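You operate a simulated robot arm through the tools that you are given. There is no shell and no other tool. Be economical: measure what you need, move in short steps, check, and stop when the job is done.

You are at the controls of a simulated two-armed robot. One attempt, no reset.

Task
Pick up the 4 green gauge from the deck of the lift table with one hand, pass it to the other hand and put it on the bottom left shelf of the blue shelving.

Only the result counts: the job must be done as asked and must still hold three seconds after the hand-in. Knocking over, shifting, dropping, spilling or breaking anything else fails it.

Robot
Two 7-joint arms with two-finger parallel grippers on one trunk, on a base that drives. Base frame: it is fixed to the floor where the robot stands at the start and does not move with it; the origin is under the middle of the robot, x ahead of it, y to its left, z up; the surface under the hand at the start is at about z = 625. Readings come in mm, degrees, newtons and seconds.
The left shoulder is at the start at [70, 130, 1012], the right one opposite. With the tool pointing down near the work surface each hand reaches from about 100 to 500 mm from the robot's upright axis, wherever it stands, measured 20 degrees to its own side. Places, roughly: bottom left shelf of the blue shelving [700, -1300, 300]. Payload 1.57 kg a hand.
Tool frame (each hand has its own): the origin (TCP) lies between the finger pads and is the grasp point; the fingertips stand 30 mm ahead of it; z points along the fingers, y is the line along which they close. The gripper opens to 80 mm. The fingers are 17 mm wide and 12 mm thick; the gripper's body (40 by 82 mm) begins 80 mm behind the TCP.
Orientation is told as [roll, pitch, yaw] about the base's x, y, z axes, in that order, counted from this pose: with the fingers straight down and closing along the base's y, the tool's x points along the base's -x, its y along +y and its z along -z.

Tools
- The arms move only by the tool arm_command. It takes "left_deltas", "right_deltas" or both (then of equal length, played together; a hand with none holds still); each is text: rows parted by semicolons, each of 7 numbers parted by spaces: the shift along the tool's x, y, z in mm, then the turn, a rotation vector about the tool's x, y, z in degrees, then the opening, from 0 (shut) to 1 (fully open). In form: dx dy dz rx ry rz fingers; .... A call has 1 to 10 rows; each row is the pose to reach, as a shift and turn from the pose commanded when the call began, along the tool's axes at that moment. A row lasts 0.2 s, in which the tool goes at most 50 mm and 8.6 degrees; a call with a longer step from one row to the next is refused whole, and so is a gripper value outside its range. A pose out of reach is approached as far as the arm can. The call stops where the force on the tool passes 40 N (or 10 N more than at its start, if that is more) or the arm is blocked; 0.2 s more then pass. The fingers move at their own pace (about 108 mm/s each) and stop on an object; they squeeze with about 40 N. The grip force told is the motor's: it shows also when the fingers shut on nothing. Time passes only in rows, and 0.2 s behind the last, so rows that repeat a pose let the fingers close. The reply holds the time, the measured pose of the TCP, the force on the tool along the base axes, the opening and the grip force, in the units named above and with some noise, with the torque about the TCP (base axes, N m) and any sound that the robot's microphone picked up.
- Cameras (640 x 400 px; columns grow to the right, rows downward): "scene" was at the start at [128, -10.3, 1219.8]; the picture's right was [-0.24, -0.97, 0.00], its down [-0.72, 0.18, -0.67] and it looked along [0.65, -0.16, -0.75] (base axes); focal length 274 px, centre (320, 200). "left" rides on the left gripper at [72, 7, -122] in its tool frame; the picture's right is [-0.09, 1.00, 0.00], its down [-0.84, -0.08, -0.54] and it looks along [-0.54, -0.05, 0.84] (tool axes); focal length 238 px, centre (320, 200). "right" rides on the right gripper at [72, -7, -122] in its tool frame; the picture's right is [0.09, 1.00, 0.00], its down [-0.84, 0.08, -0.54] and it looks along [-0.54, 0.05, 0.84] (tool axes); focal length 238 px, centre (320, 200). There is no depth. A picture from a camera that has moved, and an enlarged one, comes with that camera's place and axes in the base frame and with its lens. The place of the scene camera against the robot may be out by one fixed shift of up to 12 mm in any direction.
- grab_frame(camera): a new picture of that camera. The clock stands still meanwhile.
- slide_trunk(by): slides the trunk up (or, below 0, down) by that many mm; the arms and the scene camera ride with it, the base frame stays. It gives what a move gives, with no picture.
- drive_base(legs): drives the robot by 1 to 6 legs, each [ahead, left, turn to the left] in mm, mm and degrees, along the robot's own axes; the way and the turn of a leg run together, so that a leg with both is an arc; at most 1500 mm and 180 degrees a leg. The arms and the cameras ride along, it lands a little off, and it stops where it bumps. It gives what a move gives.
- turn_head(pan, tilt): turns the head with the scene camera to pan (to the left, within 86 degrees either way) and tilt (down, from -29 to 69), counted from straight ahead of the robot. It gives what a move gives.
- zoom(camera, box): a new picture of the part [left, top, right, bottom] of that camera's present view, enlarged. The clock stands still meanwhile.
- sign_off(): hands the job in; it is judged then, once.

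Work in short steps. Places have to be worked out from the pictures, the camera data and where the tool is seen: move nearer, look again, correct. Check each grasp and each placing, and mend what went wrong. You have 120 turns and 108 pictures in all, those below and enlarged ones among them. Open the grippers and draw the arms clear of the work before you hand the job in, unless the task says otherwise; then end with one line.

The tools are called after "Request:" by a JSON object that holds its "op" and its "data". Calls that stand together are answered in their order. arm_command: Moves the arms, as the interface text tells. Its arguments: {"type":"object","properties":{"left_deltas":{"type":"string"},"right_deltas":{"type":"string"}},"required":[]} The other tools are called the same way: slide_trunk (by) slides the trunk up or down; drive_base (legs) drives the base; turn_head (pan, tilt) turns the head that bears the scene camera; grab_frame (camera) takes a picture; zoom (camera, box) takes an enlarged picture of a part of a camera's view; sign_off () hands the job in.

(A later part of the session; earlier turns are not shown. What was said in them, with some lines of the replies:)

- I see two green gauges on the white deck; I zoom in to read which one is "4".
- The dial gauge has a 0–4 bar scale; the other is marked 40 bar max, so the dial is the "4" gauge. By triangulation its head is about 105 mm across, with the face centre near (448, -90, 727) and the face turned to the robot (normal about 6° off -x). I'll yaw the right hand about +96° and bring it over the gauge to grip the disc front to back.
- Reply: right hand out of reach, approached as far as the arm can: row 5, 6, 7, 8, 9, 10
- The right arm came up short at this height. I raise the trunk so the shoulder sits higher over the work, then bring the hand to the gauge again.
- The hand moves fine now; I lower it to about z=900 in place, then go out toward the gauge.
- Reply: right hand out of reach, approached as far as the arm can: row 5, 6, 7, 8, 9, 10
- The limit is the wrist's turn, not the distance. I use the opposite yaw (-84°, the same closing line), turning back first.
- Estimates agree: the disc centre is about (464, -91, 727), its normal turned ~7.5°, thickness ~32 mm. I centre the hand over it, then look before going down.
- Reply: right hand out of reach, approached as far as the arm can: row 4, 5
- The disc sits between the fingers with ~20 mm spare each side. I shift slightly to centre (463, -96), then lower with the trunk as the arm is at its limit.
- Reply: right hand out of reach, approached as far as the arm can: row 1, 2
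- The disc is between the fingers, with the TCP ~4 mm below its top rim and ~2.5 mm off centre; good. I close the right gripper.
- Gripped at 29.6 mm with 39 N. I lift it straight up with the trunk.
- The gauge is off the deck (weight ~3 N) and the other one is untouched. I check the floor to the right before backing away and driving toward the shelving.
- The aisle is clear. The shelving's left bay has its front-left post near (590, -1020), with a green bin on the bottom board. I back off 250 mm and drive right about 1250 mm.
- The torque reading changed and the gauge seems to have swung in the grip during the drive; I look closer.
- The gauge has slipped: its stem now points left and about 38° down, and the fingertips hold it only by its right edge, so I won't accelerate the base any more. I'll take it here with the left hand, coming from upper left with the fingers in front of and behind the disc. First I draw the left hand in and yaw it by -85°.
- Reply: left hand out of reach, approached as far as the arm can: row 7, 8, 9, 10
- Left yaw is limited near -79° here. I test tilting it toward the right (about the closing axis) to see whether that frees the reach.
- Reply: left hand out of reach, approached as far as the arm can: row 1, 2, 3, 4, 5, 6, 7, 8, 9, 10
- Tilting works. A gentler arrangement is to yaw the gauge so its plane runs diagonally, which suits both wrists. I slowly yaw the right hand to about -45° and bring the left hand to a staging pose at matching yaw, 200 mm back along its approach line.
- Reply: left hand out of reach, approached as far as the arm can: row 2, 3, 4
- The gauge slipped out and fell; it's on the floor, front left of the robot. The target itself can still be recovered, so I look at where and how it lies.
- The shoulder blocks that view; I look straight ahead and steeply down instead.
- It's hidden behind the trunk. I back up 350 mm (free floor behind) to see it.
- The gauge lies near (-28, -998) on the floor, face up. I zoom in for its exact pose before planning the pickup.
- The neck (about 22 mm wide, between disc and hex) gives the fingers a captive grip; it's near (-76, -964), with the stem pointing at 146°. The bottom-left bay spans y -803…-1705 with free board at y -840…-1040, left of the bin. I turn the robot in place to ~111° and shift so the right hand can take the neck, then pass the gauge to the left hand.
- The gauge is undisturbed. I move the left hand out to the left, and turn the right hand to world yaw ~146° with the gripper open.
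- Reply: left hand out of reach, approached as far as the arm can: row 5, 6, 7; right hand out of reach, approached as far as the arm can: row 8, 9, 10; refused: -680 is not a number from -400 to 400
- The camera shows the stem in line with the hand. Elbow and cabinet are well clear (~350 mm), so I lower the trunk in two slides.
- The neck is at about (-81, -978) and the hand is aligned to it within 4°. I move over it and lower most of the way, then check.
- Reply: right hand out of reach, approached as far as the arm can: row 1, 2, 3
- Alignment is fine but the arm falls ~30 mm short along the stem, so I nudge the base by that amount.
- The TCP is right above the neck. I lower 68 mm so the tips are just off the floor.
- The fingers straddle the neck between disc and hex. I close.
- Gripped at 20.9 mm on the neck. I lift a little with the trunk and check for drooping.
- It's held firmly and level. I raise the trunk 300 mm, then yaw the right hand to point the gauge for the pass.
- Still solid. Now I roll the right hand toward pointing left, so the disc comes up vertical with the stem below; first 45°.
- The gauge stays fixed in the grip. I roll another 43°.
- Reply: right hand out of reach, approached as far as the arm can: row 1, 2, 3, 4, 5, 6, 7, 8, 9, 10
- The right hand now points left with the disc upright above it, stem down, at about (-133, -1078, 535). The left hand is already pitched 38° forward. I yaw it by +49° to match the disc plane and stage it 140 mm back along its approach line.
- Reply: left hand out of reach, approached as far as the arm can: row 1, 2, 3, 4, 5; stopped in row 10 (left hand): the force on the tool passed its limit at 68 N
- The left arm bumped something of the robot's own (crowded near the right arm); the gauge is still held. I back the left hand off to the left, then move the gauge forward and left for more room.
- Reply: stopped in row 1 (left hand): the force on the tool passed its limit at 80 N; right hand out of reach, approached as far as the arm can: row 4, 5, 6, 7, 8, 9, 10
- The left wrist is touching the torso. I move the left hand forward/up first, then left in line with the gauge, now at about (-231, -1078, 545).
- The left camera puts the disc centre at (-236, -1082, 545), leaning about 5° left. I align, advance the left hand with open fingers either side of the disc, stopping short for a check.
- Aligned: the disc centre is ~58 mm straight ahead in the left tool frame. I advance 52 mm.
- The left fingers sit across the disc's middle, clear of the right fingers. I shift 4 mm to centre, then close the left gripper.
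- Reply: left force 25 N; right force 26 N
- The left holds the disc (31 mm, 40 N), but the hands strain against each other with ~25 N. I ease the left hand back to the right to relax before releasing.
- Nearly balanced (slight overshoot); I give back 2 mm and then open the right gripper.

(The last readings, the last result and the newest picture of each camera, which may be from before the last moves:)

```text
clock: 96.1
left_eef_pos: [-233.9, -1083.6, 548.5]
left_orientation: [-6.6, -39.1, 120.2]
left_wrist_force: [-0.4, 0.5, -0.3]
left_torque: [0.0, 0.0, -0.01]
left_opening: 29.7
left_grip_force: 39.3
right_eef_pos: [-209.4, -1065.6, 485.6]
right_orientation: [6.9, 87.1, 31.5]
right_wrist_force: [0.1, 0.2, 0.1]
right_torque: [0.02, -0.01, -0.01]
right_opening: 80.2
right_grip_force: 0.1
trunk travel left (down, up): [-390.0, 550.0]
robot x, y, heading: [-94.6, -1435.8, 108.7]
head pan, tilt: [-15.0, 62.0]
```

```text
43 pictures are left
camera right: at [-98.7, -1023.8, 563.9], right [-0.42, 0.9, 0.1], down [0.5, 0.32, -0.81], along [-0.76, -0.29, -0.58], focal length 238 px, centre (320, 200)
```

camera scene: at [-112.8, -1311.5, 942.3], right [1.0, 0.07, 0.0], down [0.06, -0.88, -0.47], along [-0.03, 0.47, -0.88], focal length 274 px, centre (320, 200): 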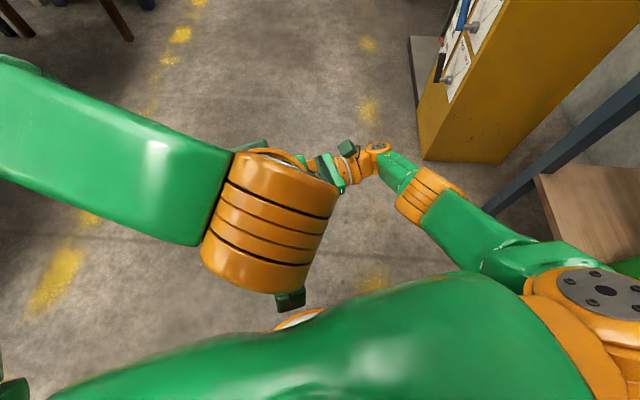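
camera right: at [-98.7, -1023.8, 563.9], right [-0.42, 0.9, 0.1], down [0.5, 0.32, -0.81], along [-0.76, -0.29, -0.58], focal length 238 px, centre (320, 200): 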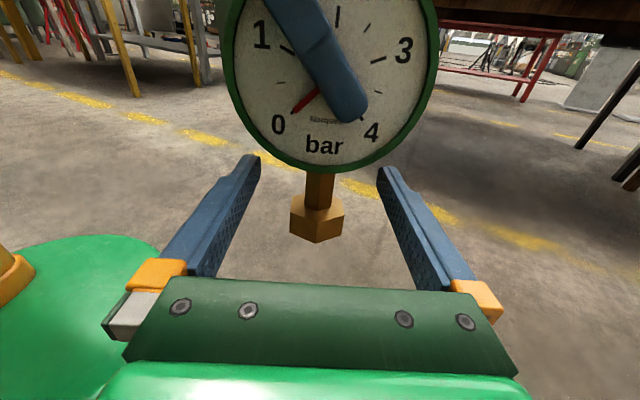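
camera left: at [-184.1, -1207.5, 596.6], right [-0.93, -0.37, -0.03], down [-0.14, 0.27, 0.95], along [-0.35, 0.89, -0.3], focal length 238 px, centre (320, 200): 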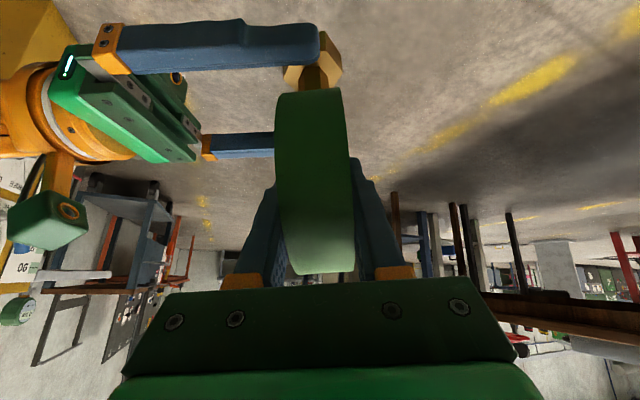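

The left hand now holds the gauge alone. I withdraw the right hand straight back from the stem.

Request:
{"op": "arm_command", "data": {"right_deltas": "0 0 -15 0 0 0 1; 0 0 -35 0 0 0 1; 0 0 -60 0 0 0 1; 0 0 -85 0 0 0 1; 0 0 -110 0 0 0 1; 0 0 -130 0 0 0 1"}}

Request:
{"op": "grab_frame", "data": {"camera": "right"}}

Request:
{"op": "grab_frame", "data": {"camera": "left"}}

```text
clock: 97.5
left_eef_pos: [-233.5, -1085.0, 549.0]
left_orientation: [-6.6, -39.2, 120.2]
left_wrist_force: [0.5, 0.0, -0.3]
left_torque: [-0.04, -0.01, 0.01]
left_opening: 29.7
left_grip_force: 39.4
right_eef_pos: [-99.1, -1044.2, 506.9]
right_orientation: [7.2, 87.0, 31.9]
right_wrist_force: [0.1, 0.9, 1.2]
right_torque: [-0.02, 0.0, 0.0]
right_opening: 80.0
right_grip_force: 0.1
right hand out of reach, approached as far as the arm can: row 2, 3, 4, 5, 6
trunk travel left (down, up): [-390.0, 550.0]
robot x, y, heading: [-95.0, -1433.7, 108.9]
head pan, tilt: [-15.0, 62.0]
```

```text
42 pictures are left
camera right: at [10.9, -1001.6, 586.2], right [-0.42, 0.9, 0.1], down [0.5, 0.32, -0.81], along [-0.76, -0.29, -0.58], focal length 238 px, centre (320, 200)
```

right: 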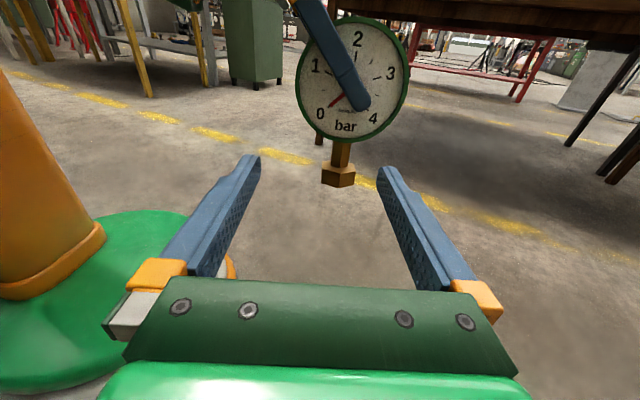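

```text
41 pictures are left
camera left: at [-184.1, -1207.4, 596.6], right [-0.93, -0.37, -0.03], down [-0.14, 0.27, 0.95], along [-0.35, 0.89, -0.3], focal length 238 px, centre (320, 200)
```

left: 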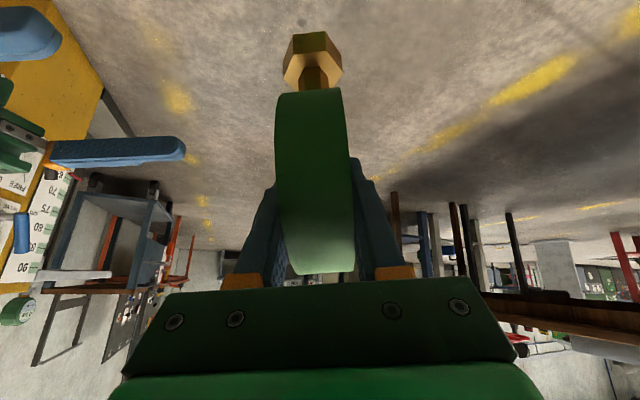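

The pass is done: the left hand holds the disc and the stem hangs vertical. I now fold the right arm back out of the way.

Request:
{"op": "arm_command", "data": {"right_deltas": "5 -13 -12 0 -8.5 0 1; 10 -26 -24 0 -17 0 1; 15 -39 -36 0 -25.5 0 1; 20 -52 -48 0 -34 0 1; 30 -65 -60 0 -42.5 0 1; 40 -78 -72 0 -51 0 1; 50 -91 -84 0 -59.5 0 1; 60 -104 -96 0 -68 0 1; 70 -117 -108 0 -76.5 0 1; 80 -130 -120 0 -85 0 1"}}

Request:
{"op": "turn_head", "data": {"pan": 0, "tilt": 45}}

Request:
{"op": "grab_frame", "data": {"camera": "scene"}}

```text
clock: 99.7
left_eef_pos: [-233.0, -1084.3, 548.0]
left_orientation: [-6.5, -39.2, 120.1]
left_wrist_force: [0.3, -0.6, 0.8]
left_torque: [-0.03, 0.02, 0.0]
left_opening: 29.6
left_grip_force: 39.2
right_eef_pos: [59.1, -1117.3, 592.0]
right_orientation: [0.4, 1.9, 24.6]
right_wrist_force: [0.7, 0.6, 0.6]
right_torque: [-0.01, 0.0, 0.02]
right_opening: 79.8
right_grip_force: 0.0
trunk travel left (down, up): [-390.0, 550.0]
robot x, y, heading: [-92.2, -1431.0, 108.9]
head pan, tilt: [-15.0, 62.0]
```

```text
clock: 100.5
left_eef_pos: [-233.5, -1083.6, 549.7]
left_orientation: [-6.5, -39.2, 120.0]
left_wrist_force: [0.4, -0.3, -0.2]
left_torque: [-0.01, -0.01, 0.01]
left_opening: 29.9
left_grip_force: 39.2
right_eef_pos: [59.1, -1116.5, 592.0]
right_orientation: [0.3, 2.1, 24.7]
right_wrist_force: [0.0, -0.8, 0.4]
right_torque: [0.04, 0.01, -0.01]
right_opening: 79.7
right_grip_force: 0.0
trunk travel left (down, up): [-390.0, 550.0]
robot x, y, heading: [-90.3, -1434.4, 109.0]
head pan, tilt: [0.0, 45.0]
```

```text
40 pictures are left
camera scene: at [-134.7, -1298.8, 964.0], right [0.95, 0.32, 0.0], down [0.23, -0.67, -0.71], along [-0.23, 0.67, -0.71], focal length 274 px, centre (320, 200)
```

scene: 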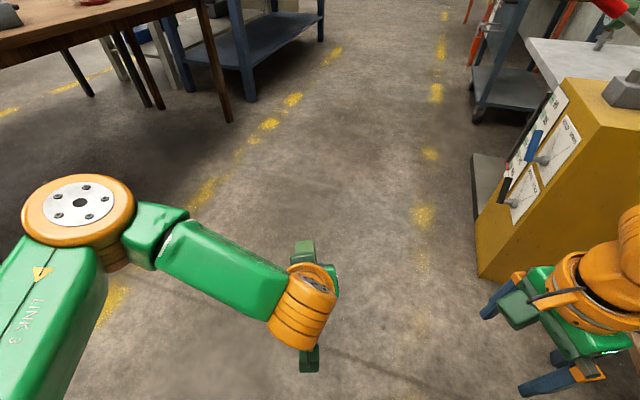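

I tuck the right arm further back, and extend the left hand ~100 mm forward while correcting the ~5° lean so the gauge hangs plumb.

Request:
{"op": "arm_command", "data": {"left_deltas": "-3 -1 2 -0.3 0 0.2 0; -10 -2 8 -1 0 0.8 0; -19 -4 15 -1.6 0 1.3 0; -28 -6 23 -2.2 0 1.8 0; -38 -9 31 -2.8 0 2.3 0; -48 -11 39 -3.3 0 2.8 0; -58 -14 47 -3.8 0 3.2 0; -67 -16 54 -4.2 0 3.5 0; -73 -18 60 -4.2 0 3.5 0; -76 -19 62 -4.2 0 3.5 0", "right_deltas": "0 -13 0 0 0 0 1; 0 -26 0 0 0 0 1; 0 -39 0 0 0 0 1; 0 -52 0 0 0 0 1; 0 -65 0 0 0 0 1; 0 -78 0 0 0 0 1; 0 -91 0 0 0 0 1; 0 -104 0 0 0 0 1; 0 -117 0 0 0 0 1; 0 -130 0 0 0 0 1"}}

Request:
{"op": "grab_frame", "data": {"camera": "scene"}}

Request:
{"op": "grab_frame", "data": {"camera": "left"}}

```text
clock: 102.7
left_eef_pos: [-259.6, -984.8, 548.9]
left_orientation: [0.5, -39.4, 115.5]
left_wrist_force: [-0.3, 0.2, 0.8]
left_torque: [-0.01, 0.01, -0.02]
left_opening: 29.9
left_grip_force: 39.9
right_eef_pos: [144.1, -1184.2, 617.5]
right_orientation: [0.3, 2.2, 24.7]
right_wrist_force: [-0.1, 0.5, 0.1]
right_torque: [-0.03, -0.01, -0.01]
right_opening: 80.0
right_grip_force: 0.1
right hand out of reach, approached as far as the arm can: row 3, 4, 5, 6, 7, 8, 9, 10
trunk travel left (down, up): [-390.0, 550.0]
robot x, y, heading: [-94.6, -1431.2, 108.7]
head pan, tilt: [0.0, 45.0]
```

```text
39 pictures are left
camera scene: at [-134.8, -1298.6, 964.1], right [0.95, 0.32, 0.0], down [0.23, -0.67, -0.71], along [-0.23, 0.67, -0.71], focal length 274 px, centre (320, 200)
```

scene: 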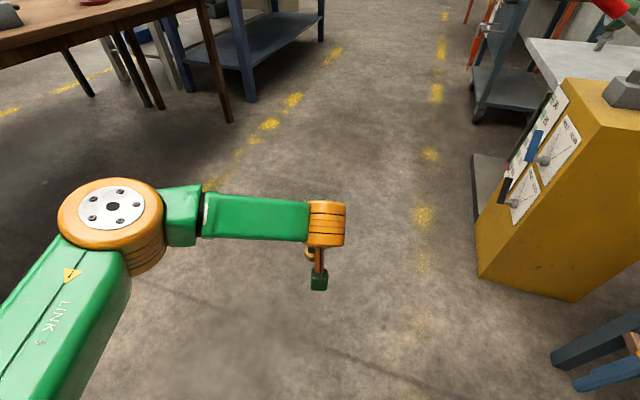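

```text
38 pictures are left
camera left: at [-206.9, -1106.9, 598.4], right [-0.93, -0.37, 0.07], down [-0.06, 0.31, 0.95], along [-0.37, 0.88, -0.31], focal length 238 px, centre (320, 200)
```

left: 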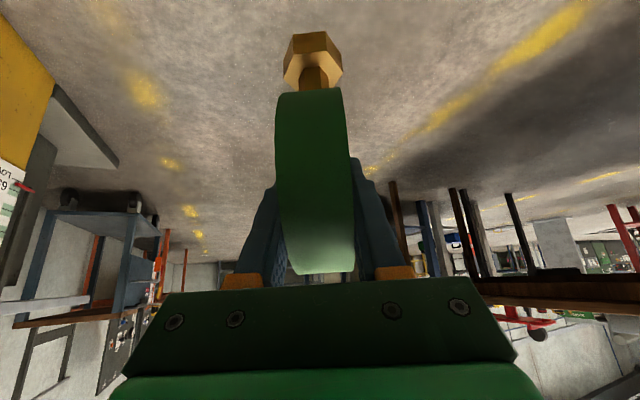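

The gauge hangs plumb and centred in the left grip. I move away from the shelving, turn to about 25° heading, and then check the pose before approaching.

Request:
{"op": "drive_base", "data": {"legs": [[83, 246, 0], [0, 0, -83.7]]}}

Request:
{"op": "slide_trunk", "data": {"by": -115}}

Request:
{"op": "turn_head", "data": {"pan": 0, "tilt": 30}}

Request:
{"op": "grab_frame", "data": {"camera": "scene"}}

Request:
{"op": "grab_frame", "data": {"camera": "left"}}

```text
clock: 108.0
left_eef_pos: [62.3, -1204.1, 548.9]
left_orientation: [0.5, -39.3, 33.9]
left_wrist_force: [-0.2, 1.0, 0.5]
left_torque: [-0.04, 0.0, 0.0]
left_opening: 29.5
left_grip_force: 39.1
right_eef_pos: [-77.8, -1631.9, 618.4]
right_orientation: [0.3, 2.1, -57.0]
right_wrist_force: [0.1, 1.0, 0.0]
right_torque: [-0.01, 0.02, -0.01]
right_opening: 80.0
right_grip_force: 0.0
trunk travel left (down, up): [-390.0, 550.0]
robot x, y, heading: [-353.7, -1436.3, 27.1]
head pan, tilt: [0.0, 45.0]
```

```text
clock: 109.5
left_eef_pos: [62.5, -1203.8, 435.1]
left_orientation: [0.5, -39.4, 34.0]
left_wrist_force: [1.0, 0.3, -0.9]
left_torque: [0.0, 0.01, -0.04]
left_opening: 29.8
left_grip_force: 39.3
right_eef_pos: [-76.1, -1632.7, 501.8]
right_orientation: [0.3, 2.1, -56.8]
right_wrist_force: [0.0, 0.6, 0.5]
right_torque: [0.02, -0.02, 0.01]
right_opening: 80.0
right_grip_force: 0.1
trunk travel left (down, up): [-275.0, 665.0]
robot x, y, heading: [-358.2, -1431.4, 27.5]
head pan, tilt: [0.0, 45.0]
```

```text
clock: 110.2
left_eef_pos: [62.6, -1203.3, 434.3]
left_orientation: [0.5, -39.4, 34.0]
left_wrist_force: [0.2, 0.4, -0.4]
left_torque: [0.0, -0.01, 0.0]
left_opening: 30.0
left_grip_force: 38.9
right_eef_pos: [-76.2, -1632.3, 502.5]
right_orientation: [0.4, 2.1, -56.9]
right_wrist_force: [0.1, 0.8, 0.6]
right_torque: [-0.03, -0.03, 0.0]
right_opening: 79.9
right_grip_force: 0.0
trunk travel left (down, up): [-275.0, 665.0]
robot x, y, heading: [-356.1, -1431.5, 27.2]
head pan, tilt: [0.0, 30.0]
```

```text
37 pictures are left
camera scene: at [-229.7, -1360.4, 871.6], right [0.46, -0.89, 0.0], down [-0.45, -0.23, -0.87], along [0.77, 0.4, -0.5], focal length 274 px, centre (320, 200)
```

scene: 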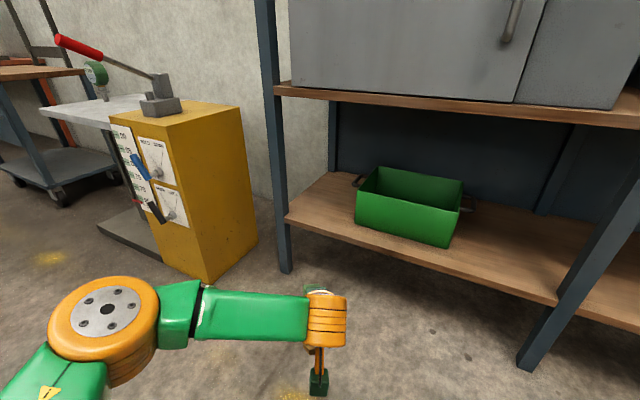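

```text
36 pictures are left
camera left: at [-51.2, -1273.3, 483.5], right [-0.5, 0.86, 0.07], down [0.3, 0.1, 0.95], along [0.81, 0.5, -0.31], focal length 238 px, centre (320, 200)
```

left: 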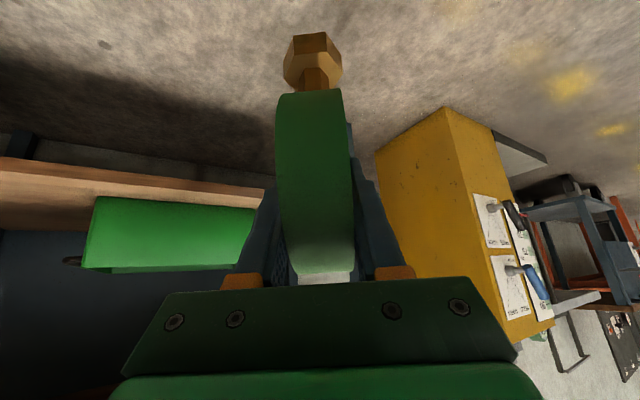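

The geometry agrees: post at (479, -818), board top ~z 305, bin from y -1095. The gauge's foot is at about z 326. I drive 420 mm straight ahead, stopping just short of the shelf, and check.

Request:
{"op": "drive_base", "data": {"legs": [[420, 0, 0]]}}

Request:
{"op": "grab_frame", "data": {"camera": "left"}}

Request:
{"op": "turn_head", "data": {"pan": 10, "tilt": 45}}

Request:
{"op": "grab_frame", "data": {"camera": "scene"}}

```text
clock: 112.8
left_eef_pos: [434.7, -1007.0, 435.6]
left_orientation: [0.5, -39.3, 34.1]
left_wrist_force: [-0.2, -0.1, 0.3]
left_torque: [0.0, 0.01, 0.01]
left_opening: 29.8
left_grip_force: 39.4
right_eef_pos: [299.2, -1436.3, 501.9]
right_orientation: [0.2, 2.2, -56.8]
right_wrist_force: [-1.0, 1.1, -0.2]
right_torque: [0.01, 0.01, -0.03]
right_opening: 79.9
right_grip_force: 0.2
trunk travel left (down, up): [-275.0, 665.0]
robot x, y, heading: [20.0, -1242.3, 27.8]
head pan, tilt: [0.0, 30.0]
```

```text
35 pictures are left
camera left: at [322.6, -1077.6, 483.4], right [-0.51, 0.86, 0.07], down [0.3, 0.1, 0.95], along [0.81, 0.5, -0.31], focal length 238 px, centre (320, 200)
```

left: 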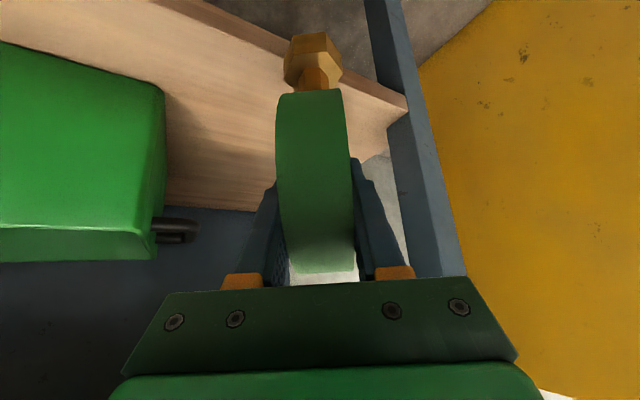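

```text
clock: 113.6
left_eef_pos: [435.0, -1008.2, 435.3]
left_orientation: [0.5, -39.4, 34.2]
left_wrist_force: [0.2, -0.9, 0.1]
left_torque: [-0.03, -0.01, 0.02]
left_opening: 29.6
left_grip_force: 39.7
right_eef_pos: [298.5, -1437.1, 503.2]
right_orientation: [0.3, 2.0, -56.7]
right_wrist_force: [0.2, -0.7, -0.9]
right_torque: [0.04, 0.0, 0.0]
right_opening: 80.0
right_grip_force: 0.1
trunk travel left (down, up): [-275.0, 665.0]
robot x, y, heading: [16.2, -1240.5, 27.6]
head pan, tilt: [10.0, 45.0]
```

```text
34 pictures are left
camera scene: at [128.7, -1157.7, 849.1], right [0.61, -0.79, 0.0], down [-0.56, -0.43, -0.71], along [0.56, 0.43, -0.71], focal length 274 px, centre (320, 200)
```

scene: 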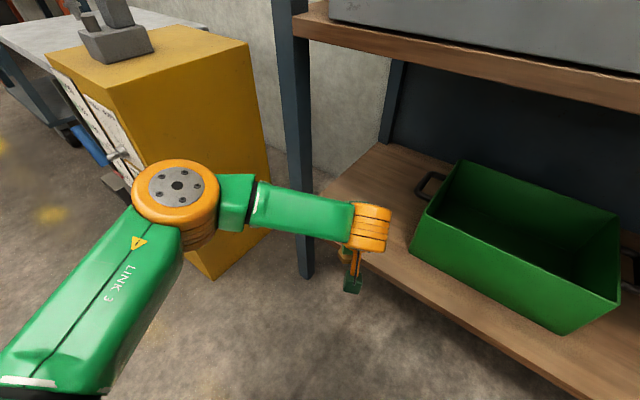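

All clear: the elbow will pass ~45 mm in front of the post and the gauge goes in between post and bin. I drive the last 150 mm.

Request:
{"op": "drive_base", "data": {"legs": [[150, 0, 0]]}}

Request:
{"op": "grab_frame", "data": {"camera": "left"}}

Request:
{"op": "grab_frame", "data": {"camera": "scene"}}

Request:
{"op": "grab_frame", "data": {"camera": "right"}}

```text
clock: 115.0
left_eef_pos: [569.2, -936.4, 433.5]
left_orientation: [0.4, -39.4, 34.5]
left_wrist_force: [0.7, -0.5, 0.6]
left_torque: [-0.02, -0.01, -0.02]
left_opening: 30.0
left_grip_force: 39.3
right_eef_pos: [432.6, -1365.7, 502.0]
right_orientation: [0.3, 2.2, -56.7]
right_wrist_force: [0.6, -0.1, -0.3]
right_torque: [0.03, 0.01, -0.02]
right_opening: 79.9
right_grip_force: 0.1
trunk travel left (down, up): [-275.0, 665.0]
robot x, y, heading: [152.0, -1170.4, 27.7]
head pan, tilt: [10.0, 45.0]
```

```text
33 pictures are left
camera left: at [456.2, -1006.8, 483.3], right [-0.51, 0.86, 0.07], down [0.3, 0.1, 0.95], along [0.81, 0.5, -0.31], focal length 238 px, centre (320, 200)
```

left: 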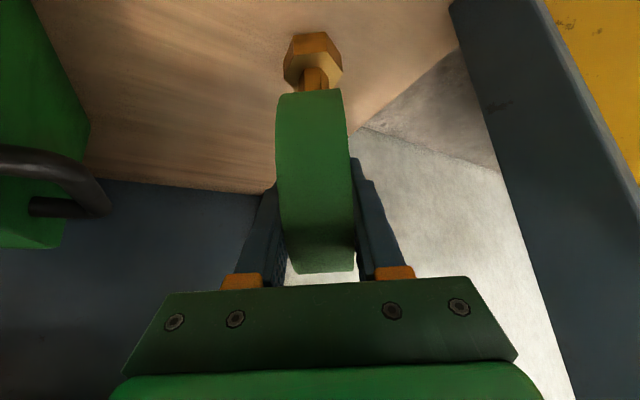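

```text
32 pictures are left
camera scene: at [262.6, -1087.2, 849.0], right [0.61, -0.79, 0.0], down [-0.56, -0.43, -0.71], along [0.56, 0.43, -0.71], focal length 274 px, centre (320, 200)
```

scene: 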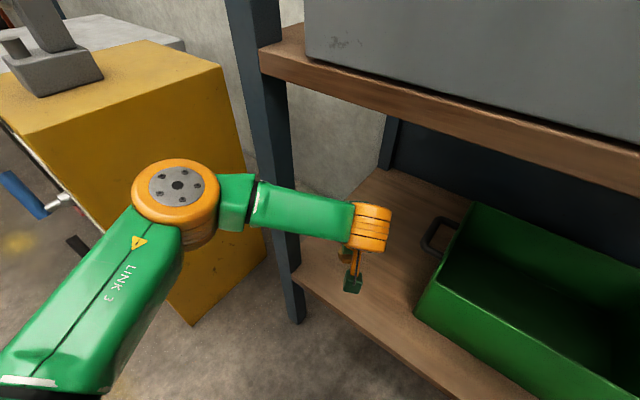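

```text
31 pictures are left
camera right: at [388.6, -1313.8, 627.9], right [0.78, 0.62, 0.01], down [0.53, -0.67, 0.51], along [0.33, -0.39, -0.86], focal length 238 px, centre (320, 200)
```

right: 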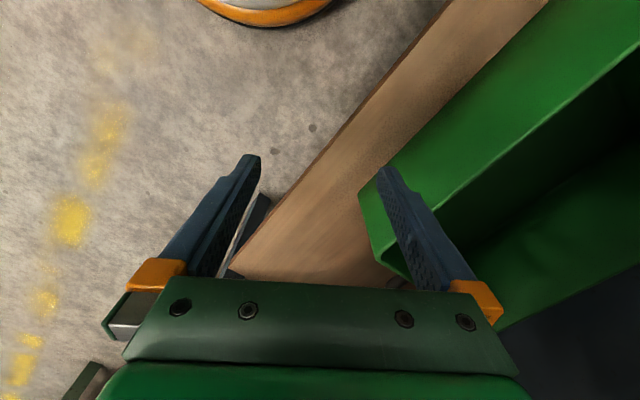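

In position: TCP (569, -936), between post and bin with room for the fingers to open. I lower the left hand straight down 14 mm, then in small steps watching the force.

Request:
{"op": "arm_command", "data": {"left_deltas": "2.2 0 2.7 0 0 0 0; 4.4 0 5.4 0 0 0 0; 6.6 0 8.1 0 0 0 0; 8.9 0 10.8 0 0 0 0"}}

Request:
{"op": "zoom", "data": {"camera": "left", "box": [240, 0, 400, 100]}}

```text
clock: 116.0
left_eef_pos: [569.2, -935.6, 420.0]
left_orientation: [0.5, -39.4, 34.2]
left_wrist_force: [-0.8, -0.1, 0.2]
left_torque: [0.02, 0.01, -0.01]
left_opening: 29.7
left_grip_force: 39.6
right_eef_pos: [432.3, -1365.9, 502.9]
right_orientation: [0.2, 2.1, -56.6]
right_wrist_force: [-0.2, 0.5, 0.0]
right_torque: [0.0, -0.04, 0.01]
right_opening: 79.9
right_grip_force: 0.1
trunk travel left (down, up): [-275.0, 665.0]
robot x, y, heading: [150.2, -1163.7, 27.5]
head pan, tilt: [10.0, 45.0]
```

```text
4.00 times, centred on (320, 50) of left
camera zoom: at [456.3, -1006.8, 468.4], right [-0.51, 0.86, 0.07], down [0.3, 0.1, 0.95], along [0.81, 0.5, -0.31], focal length 953 px, centre (320, 800)
```

zoom: 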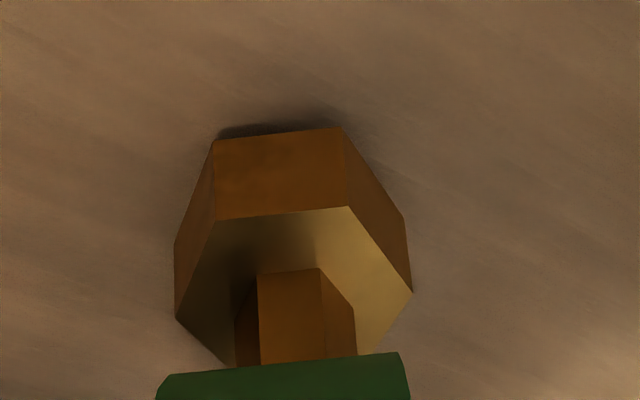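

The hex foot is just above the board. I lower in 2 mm rows, watching the force.

Request:
{"op": "arm_command", "data": {"left_deltas": "1.3 0 1.6 0 0 0 0; 2.5 0 3.1 0 0 0 0; 2.5 0 3.1 0 0 0 0"}}

Request:
{"op": "arm_command", "data": {"left_deltas": "1 0 1.2 0 0 0 0; 1.9 0 2.3 0 0 0 0; 1.9 0 2.3 0 0 0 0"}}

Request:
{"op": "zoom", "data": {"camera": "left", "box": [240, 0, 400, 100]}}

```text
clock: 116.8
left_eef_pos: [569.2, -935.7, 417.3]
left_orientation: [0.5, -39.5, 34.4]
left_wrist_force: [-0.8, 0.0, 0.6]
left_torque: [-0.05, 0.0, 0.0]
left_opening: 29.7
left_grip_force: 40.0
right_eef_pos: [433.3, -1365.5, 502.1]
right_orientation: [0.3, 2.1, -56.6]
right_wrist_force: [-0.2, 0.5, 0.0]
right_torque: [0.01, 0.0, 0.0]
right_opening: 80.0
right_grip_force: 0.1
trunk travel left (down, up): [-275.0, 665.0]
robot x, y, heading: [155.2, -1170.6, 27.9]
head pan, tilt: [10.0, 45.0]
```

```text
clock: 117.6
left_eef_pos: [568.9, -937.8, 413.4]
left_orientation: [0.6, -39.4, 34.4]
left_wrist_force: [0.3, 0.2, 0.0]
left_torque: [-0.01, -0.02, -0.04]
left_opening: 29.7
left_grip_force: 39.5
right_eef_pos: [433.4, -1365.3, 501.8]
right_orientation: [0.3, 2.1, -56.6]
right_wrist_force: [-0.6, -0.2, -0.2]
right_torque: [0.02, -0.02, 0.0]
right_opening: 80.1
right_grip_force: 0.2
trunk travel left (down, up): [-275.0, 665.0]
robot x, y, heading: [153.8, -1169.6, 27.8]
head pan, tilt: [10.0, 45.0]
```

```text
4.00 times, centred on (320, 50) of left
camera zoom: at [456.5, -1007.6, 461.9], right [-0.51, 0.86, 0.07], down [0.3, 0.1, 0.95], along [0.81, 0.5, -0.31], focal length 953 px, centre (320, 800)
```

zoom: 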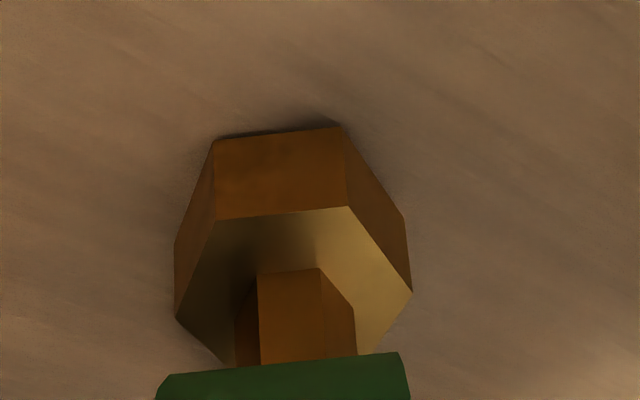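

No contact yet, but the shadow gap is shrinking; I continue down in ~2 mm rows.

Request:
{"op": "arm_command", "data": {"left_deltas": "1 0 1.2 0 0 0 0; 1.9 0 2.3 0 0 0 0; 1.9 0 2.3 0 0 0 0"}}

Request:
{"op": "arm_command", "data": {"left_deltas": "0.6 0 0.8 0 0 0 0; 1.3 0 1.6 0 0 0 0; 1.3 0 1.6 0 0 0 0"}}

Request:
{"op": "zoom", "data": {"camera": "left", "box": [240, 0, 400, 100]}}

```text
clock: 118.4
left_eef_pos: [568.7, -936.8, 409.4]
left_orientation: [0.5, -39.4, 34.4]
left_wrist_force: [0.0, 0.0, 0.2]
left_torque: [-0.02, -0.01, 0.0]
left_opening: 29.7
left_grip_force: 39.4
right_eef_pos: [433.3, -1366.2, 503.7]
right_orientation: [0.3, 2.0, -56.6]
right_wrist_force: [-0.2, 0.5, 0.1]
right_torque: [-0.01, -0.02, 0.02]
right_opening: 80.1
right_grip_force: 0.0
trunk travel left (down, up): [-275.0, 665.0]
robot x, y, heading: [149.7, -1168.2, 27.8]
head pan, tilt: [10.0, 45.0]
```

```text
clock: 119.2
left_eef_pos: [567.1, -935.9, 409.4]
left_orientation: [0.5, -39.7, 34.4]
left_wrist_force: [-0.1, 0.7, 7.9]
left_torque: [-0.11, 0.0, 0.01]
left_opening: 29.6
left_grip_force: 39.1
right_eef_pos: [431.4, -1367.6, 503.9]
right_orientation: [0.4, 2.1, -56.7]
right_wrist_force: [-0.8, 0.2, 0.7]
right_torque: [0.0, 0.01, 0.0]
right_opening: 80.0
right_grip_force: 0.2
trunk travel left (down, up): [-275.0, 665.0]
robot x, y, heading: [151.4, -1174.0, 27.9]
head pan, tilt: [10.0, 45.0]
```

```text
4.00 times, centred on (320, 50) of left
camera zoom: at [455.7, -1007.1, 457.7], right [-0.51, 0.86, 0.07], down [0.29, 0.1, 0.95], along [0.81, 0.5, -0.3], focal length 953 px, centre (320, 800)
```

zoom: 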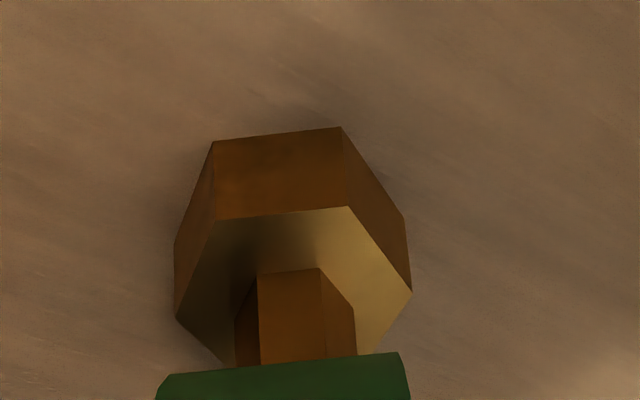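

Contact: 7.9 N upward, foot on the board. I open the fingers gradually.

Request:
{"op": "arm_command", "data": {"left_deltas": "0 0 0 0 0 0 0.38; 0 0 0 0 0 0 0.4; 0 0 0 0 0 0 0.43; 0 0 0 0 0 0 0.5; 0 0 0 0 0 0 0.7; 0 0 0 0 0 0 1; 0 0 0 0 0 0 1"}}

Request:
{"op": "grab_frame", "data": {"camera": "left"}}

```text
clock: 120.8
left_eef_pos: [568.2, -936.1, 407.2]
left_orientation: [0.5, -39.3, 34.3]
left_wrist_force: [-0.5, 0.1, -0.6]
left_torque: [-0.02, 0.04, -0.03]
left_opening: 80.0
left_grip_force: 0.2
right_eef_pos: [431.9, -1366.4, 502.9]
right_orientation: [0.4, 2.1, -56.6]
right_wrist_force: [-0.4, -0.1, -0.5]
right_torque: [-0.04, -0.02, -0.03]
right_opening: 80.2
right_grip_force: 0.1
trunk travel left (down, up): [-275.0, 665.0]
robot x, y, heading: [150.8, -1171.1, 27.7]
head pan, tilt: [10.0, 45.0]
```

```text
27 pictures are left
camera left: at [456.0, -1007.0, 456.6], right [-0.51, 0.86, 0.07], down [0.3, 0.1, 0.95], along [0.81, 0.5, -0.31], focal length 238 px, centre (320, 200)
```

left: 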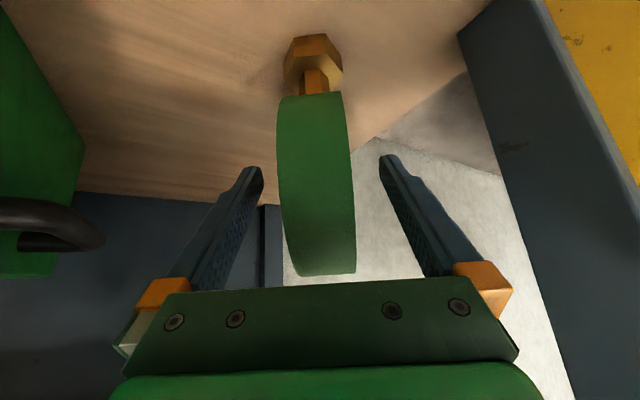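

The gauge stands free and upright. I withdraw the left hand back along its own axis.

Request:
{"op": "arm_command", "data": {"left_deltas": "0 0 -15 0 0 0 1; 0 0 -35 0 0 0 1; 0 0 -60 0 0 0 1; 0 0 -85 0 0 0 1; 0 0 -110 0 0 0 1; 0 0 -130 0 0 0 1"}}

Request:
{"op": "grab_frame", "data": {"camera": "left"}}

```text
clock: 122.2
left_eef_pos: [500.6, -984.8, 508.9]
left_orientation: [0.6, -39.3, 34.3]
left_wrist_force: [-0.2, 0.1, 0.5]
left_torque: [0.0, 0.02, 0.01]
left_opening: 79.9
left_grip_force: 0.1
right_eef_pos: [431.3, -1364.7, 502.9]
right_orientation: [0.4, 2.1, -56.6]
right_wrist_force: [0.0, -0.2, -0.5]
right_torque: [0.01, 0.01, -0.03]
right_opening: 80.3
right_grip_force: 0.0
trunk travel left (down, up): [-275.0, 665.0]
robot x, y, heading: [149.7, -1168.5, 27.9]
head pan, tilt: [10.0, 45.0]
```

```text
26 pictures are left
camera left: at [388.9, -1054.0, 556.5], right [-0.51, 0.86, 0.07], down [0.3, 0.1, 0.95], along [0.81, 0.5, -0.31], focal length 238 px, centre (320, 200)
```

left: 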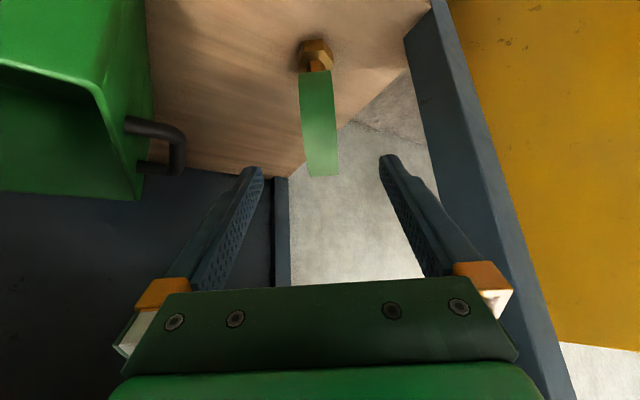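

The gauge stays upright on the board. I back the robot straight away 350 mm and take a last look.

Request:
{"op": "drive_base", "data": {"legs": [[-350, 0, 0]]}}

Request:
{"op": "turn_head", "data": {"pan": 5, "tilt": 30}}

Request:
{"op": "grab_frame", "data": {"camera": "scene"}}

```text
clock: 124.5
left_eef_pos: [183.4, -1151.5, 508.4]
left_orientation: [0.5, -39.5, 34.0]
left_wrist_force: [-0.3, -0.3, 0.5]
left_torque: [0.0, -0.01, 0.0]
left_opening: 80.0
left_grip_force: 0.1
right_eef_pos: [112.2, -1533.4, 502.5]
right_orientation: [0.5, 2.0, -56.9]
right_wrist_force: [0.1, -0.6, 0.3]
right_torque: [-0.01, -0.03, -0.03]
right_opening: 80.4
right_grip_force: 0.0
trunk travel left (down, up): [-275.0, 665.0]
robot x, y, heading: [-165.2, -1334.4, 27.1]
head pan, tilt: [10.0, 45.0]
```

```text
clock: 125.3
left_eef_pos: [184.2, -1152.2, 507.6]
left_orientation: [0.5, -39.4, 34.0]
left_wrist_force: [0.2, 0.1, 0.0]
left_torque: [0.01, -0.01, 0.01]
left_opening: 80.1
left_grip_force: 0.1
right_eef_pos: [112.2, -1533.0, 502.1]
right_orientation: [0.4, 2.1, -57.0]
right_wrist_force: [0.9, 1.0, -1.0]
right_torque: [0.0, -0.03, 0.01]
right_opening: 80.2
right_grip_force: 0.0
trunk travel left (down, up): [-275.0, 665.0]
robot x, y, heading: [-167.4, -1334.3, 27.5]
head pan, tilt: [5.0, 30.0]
```

```text
25 pictures are left
camera scene: at [-44.7, -1255.3, 871.7], right [0.54, -0.84, 0.0], down [-0.42, -0.27, -0.87], along [0.73, 0.46, -0.5], focal length 274 px, centre (320, 200)
```

scene: 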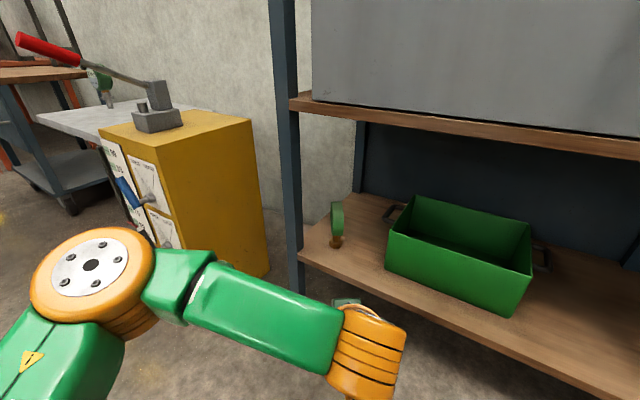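

The gauge stands upright on the bottom left shelf, the bin and everything else are where they were, and both grippers are open and clear. I hand in.

Request:
{"op": "sign_off", "data": {}}

```text
The job is handed in.
```

The green gauge with the 0–4 bar scale now stands upright on the bottom left shelf of the blue shelving, placed by the left hand after the right hand passed it over. On the way there it slipped from the right hand and fell to the floor, and I picked it up again; nothing else was moved.
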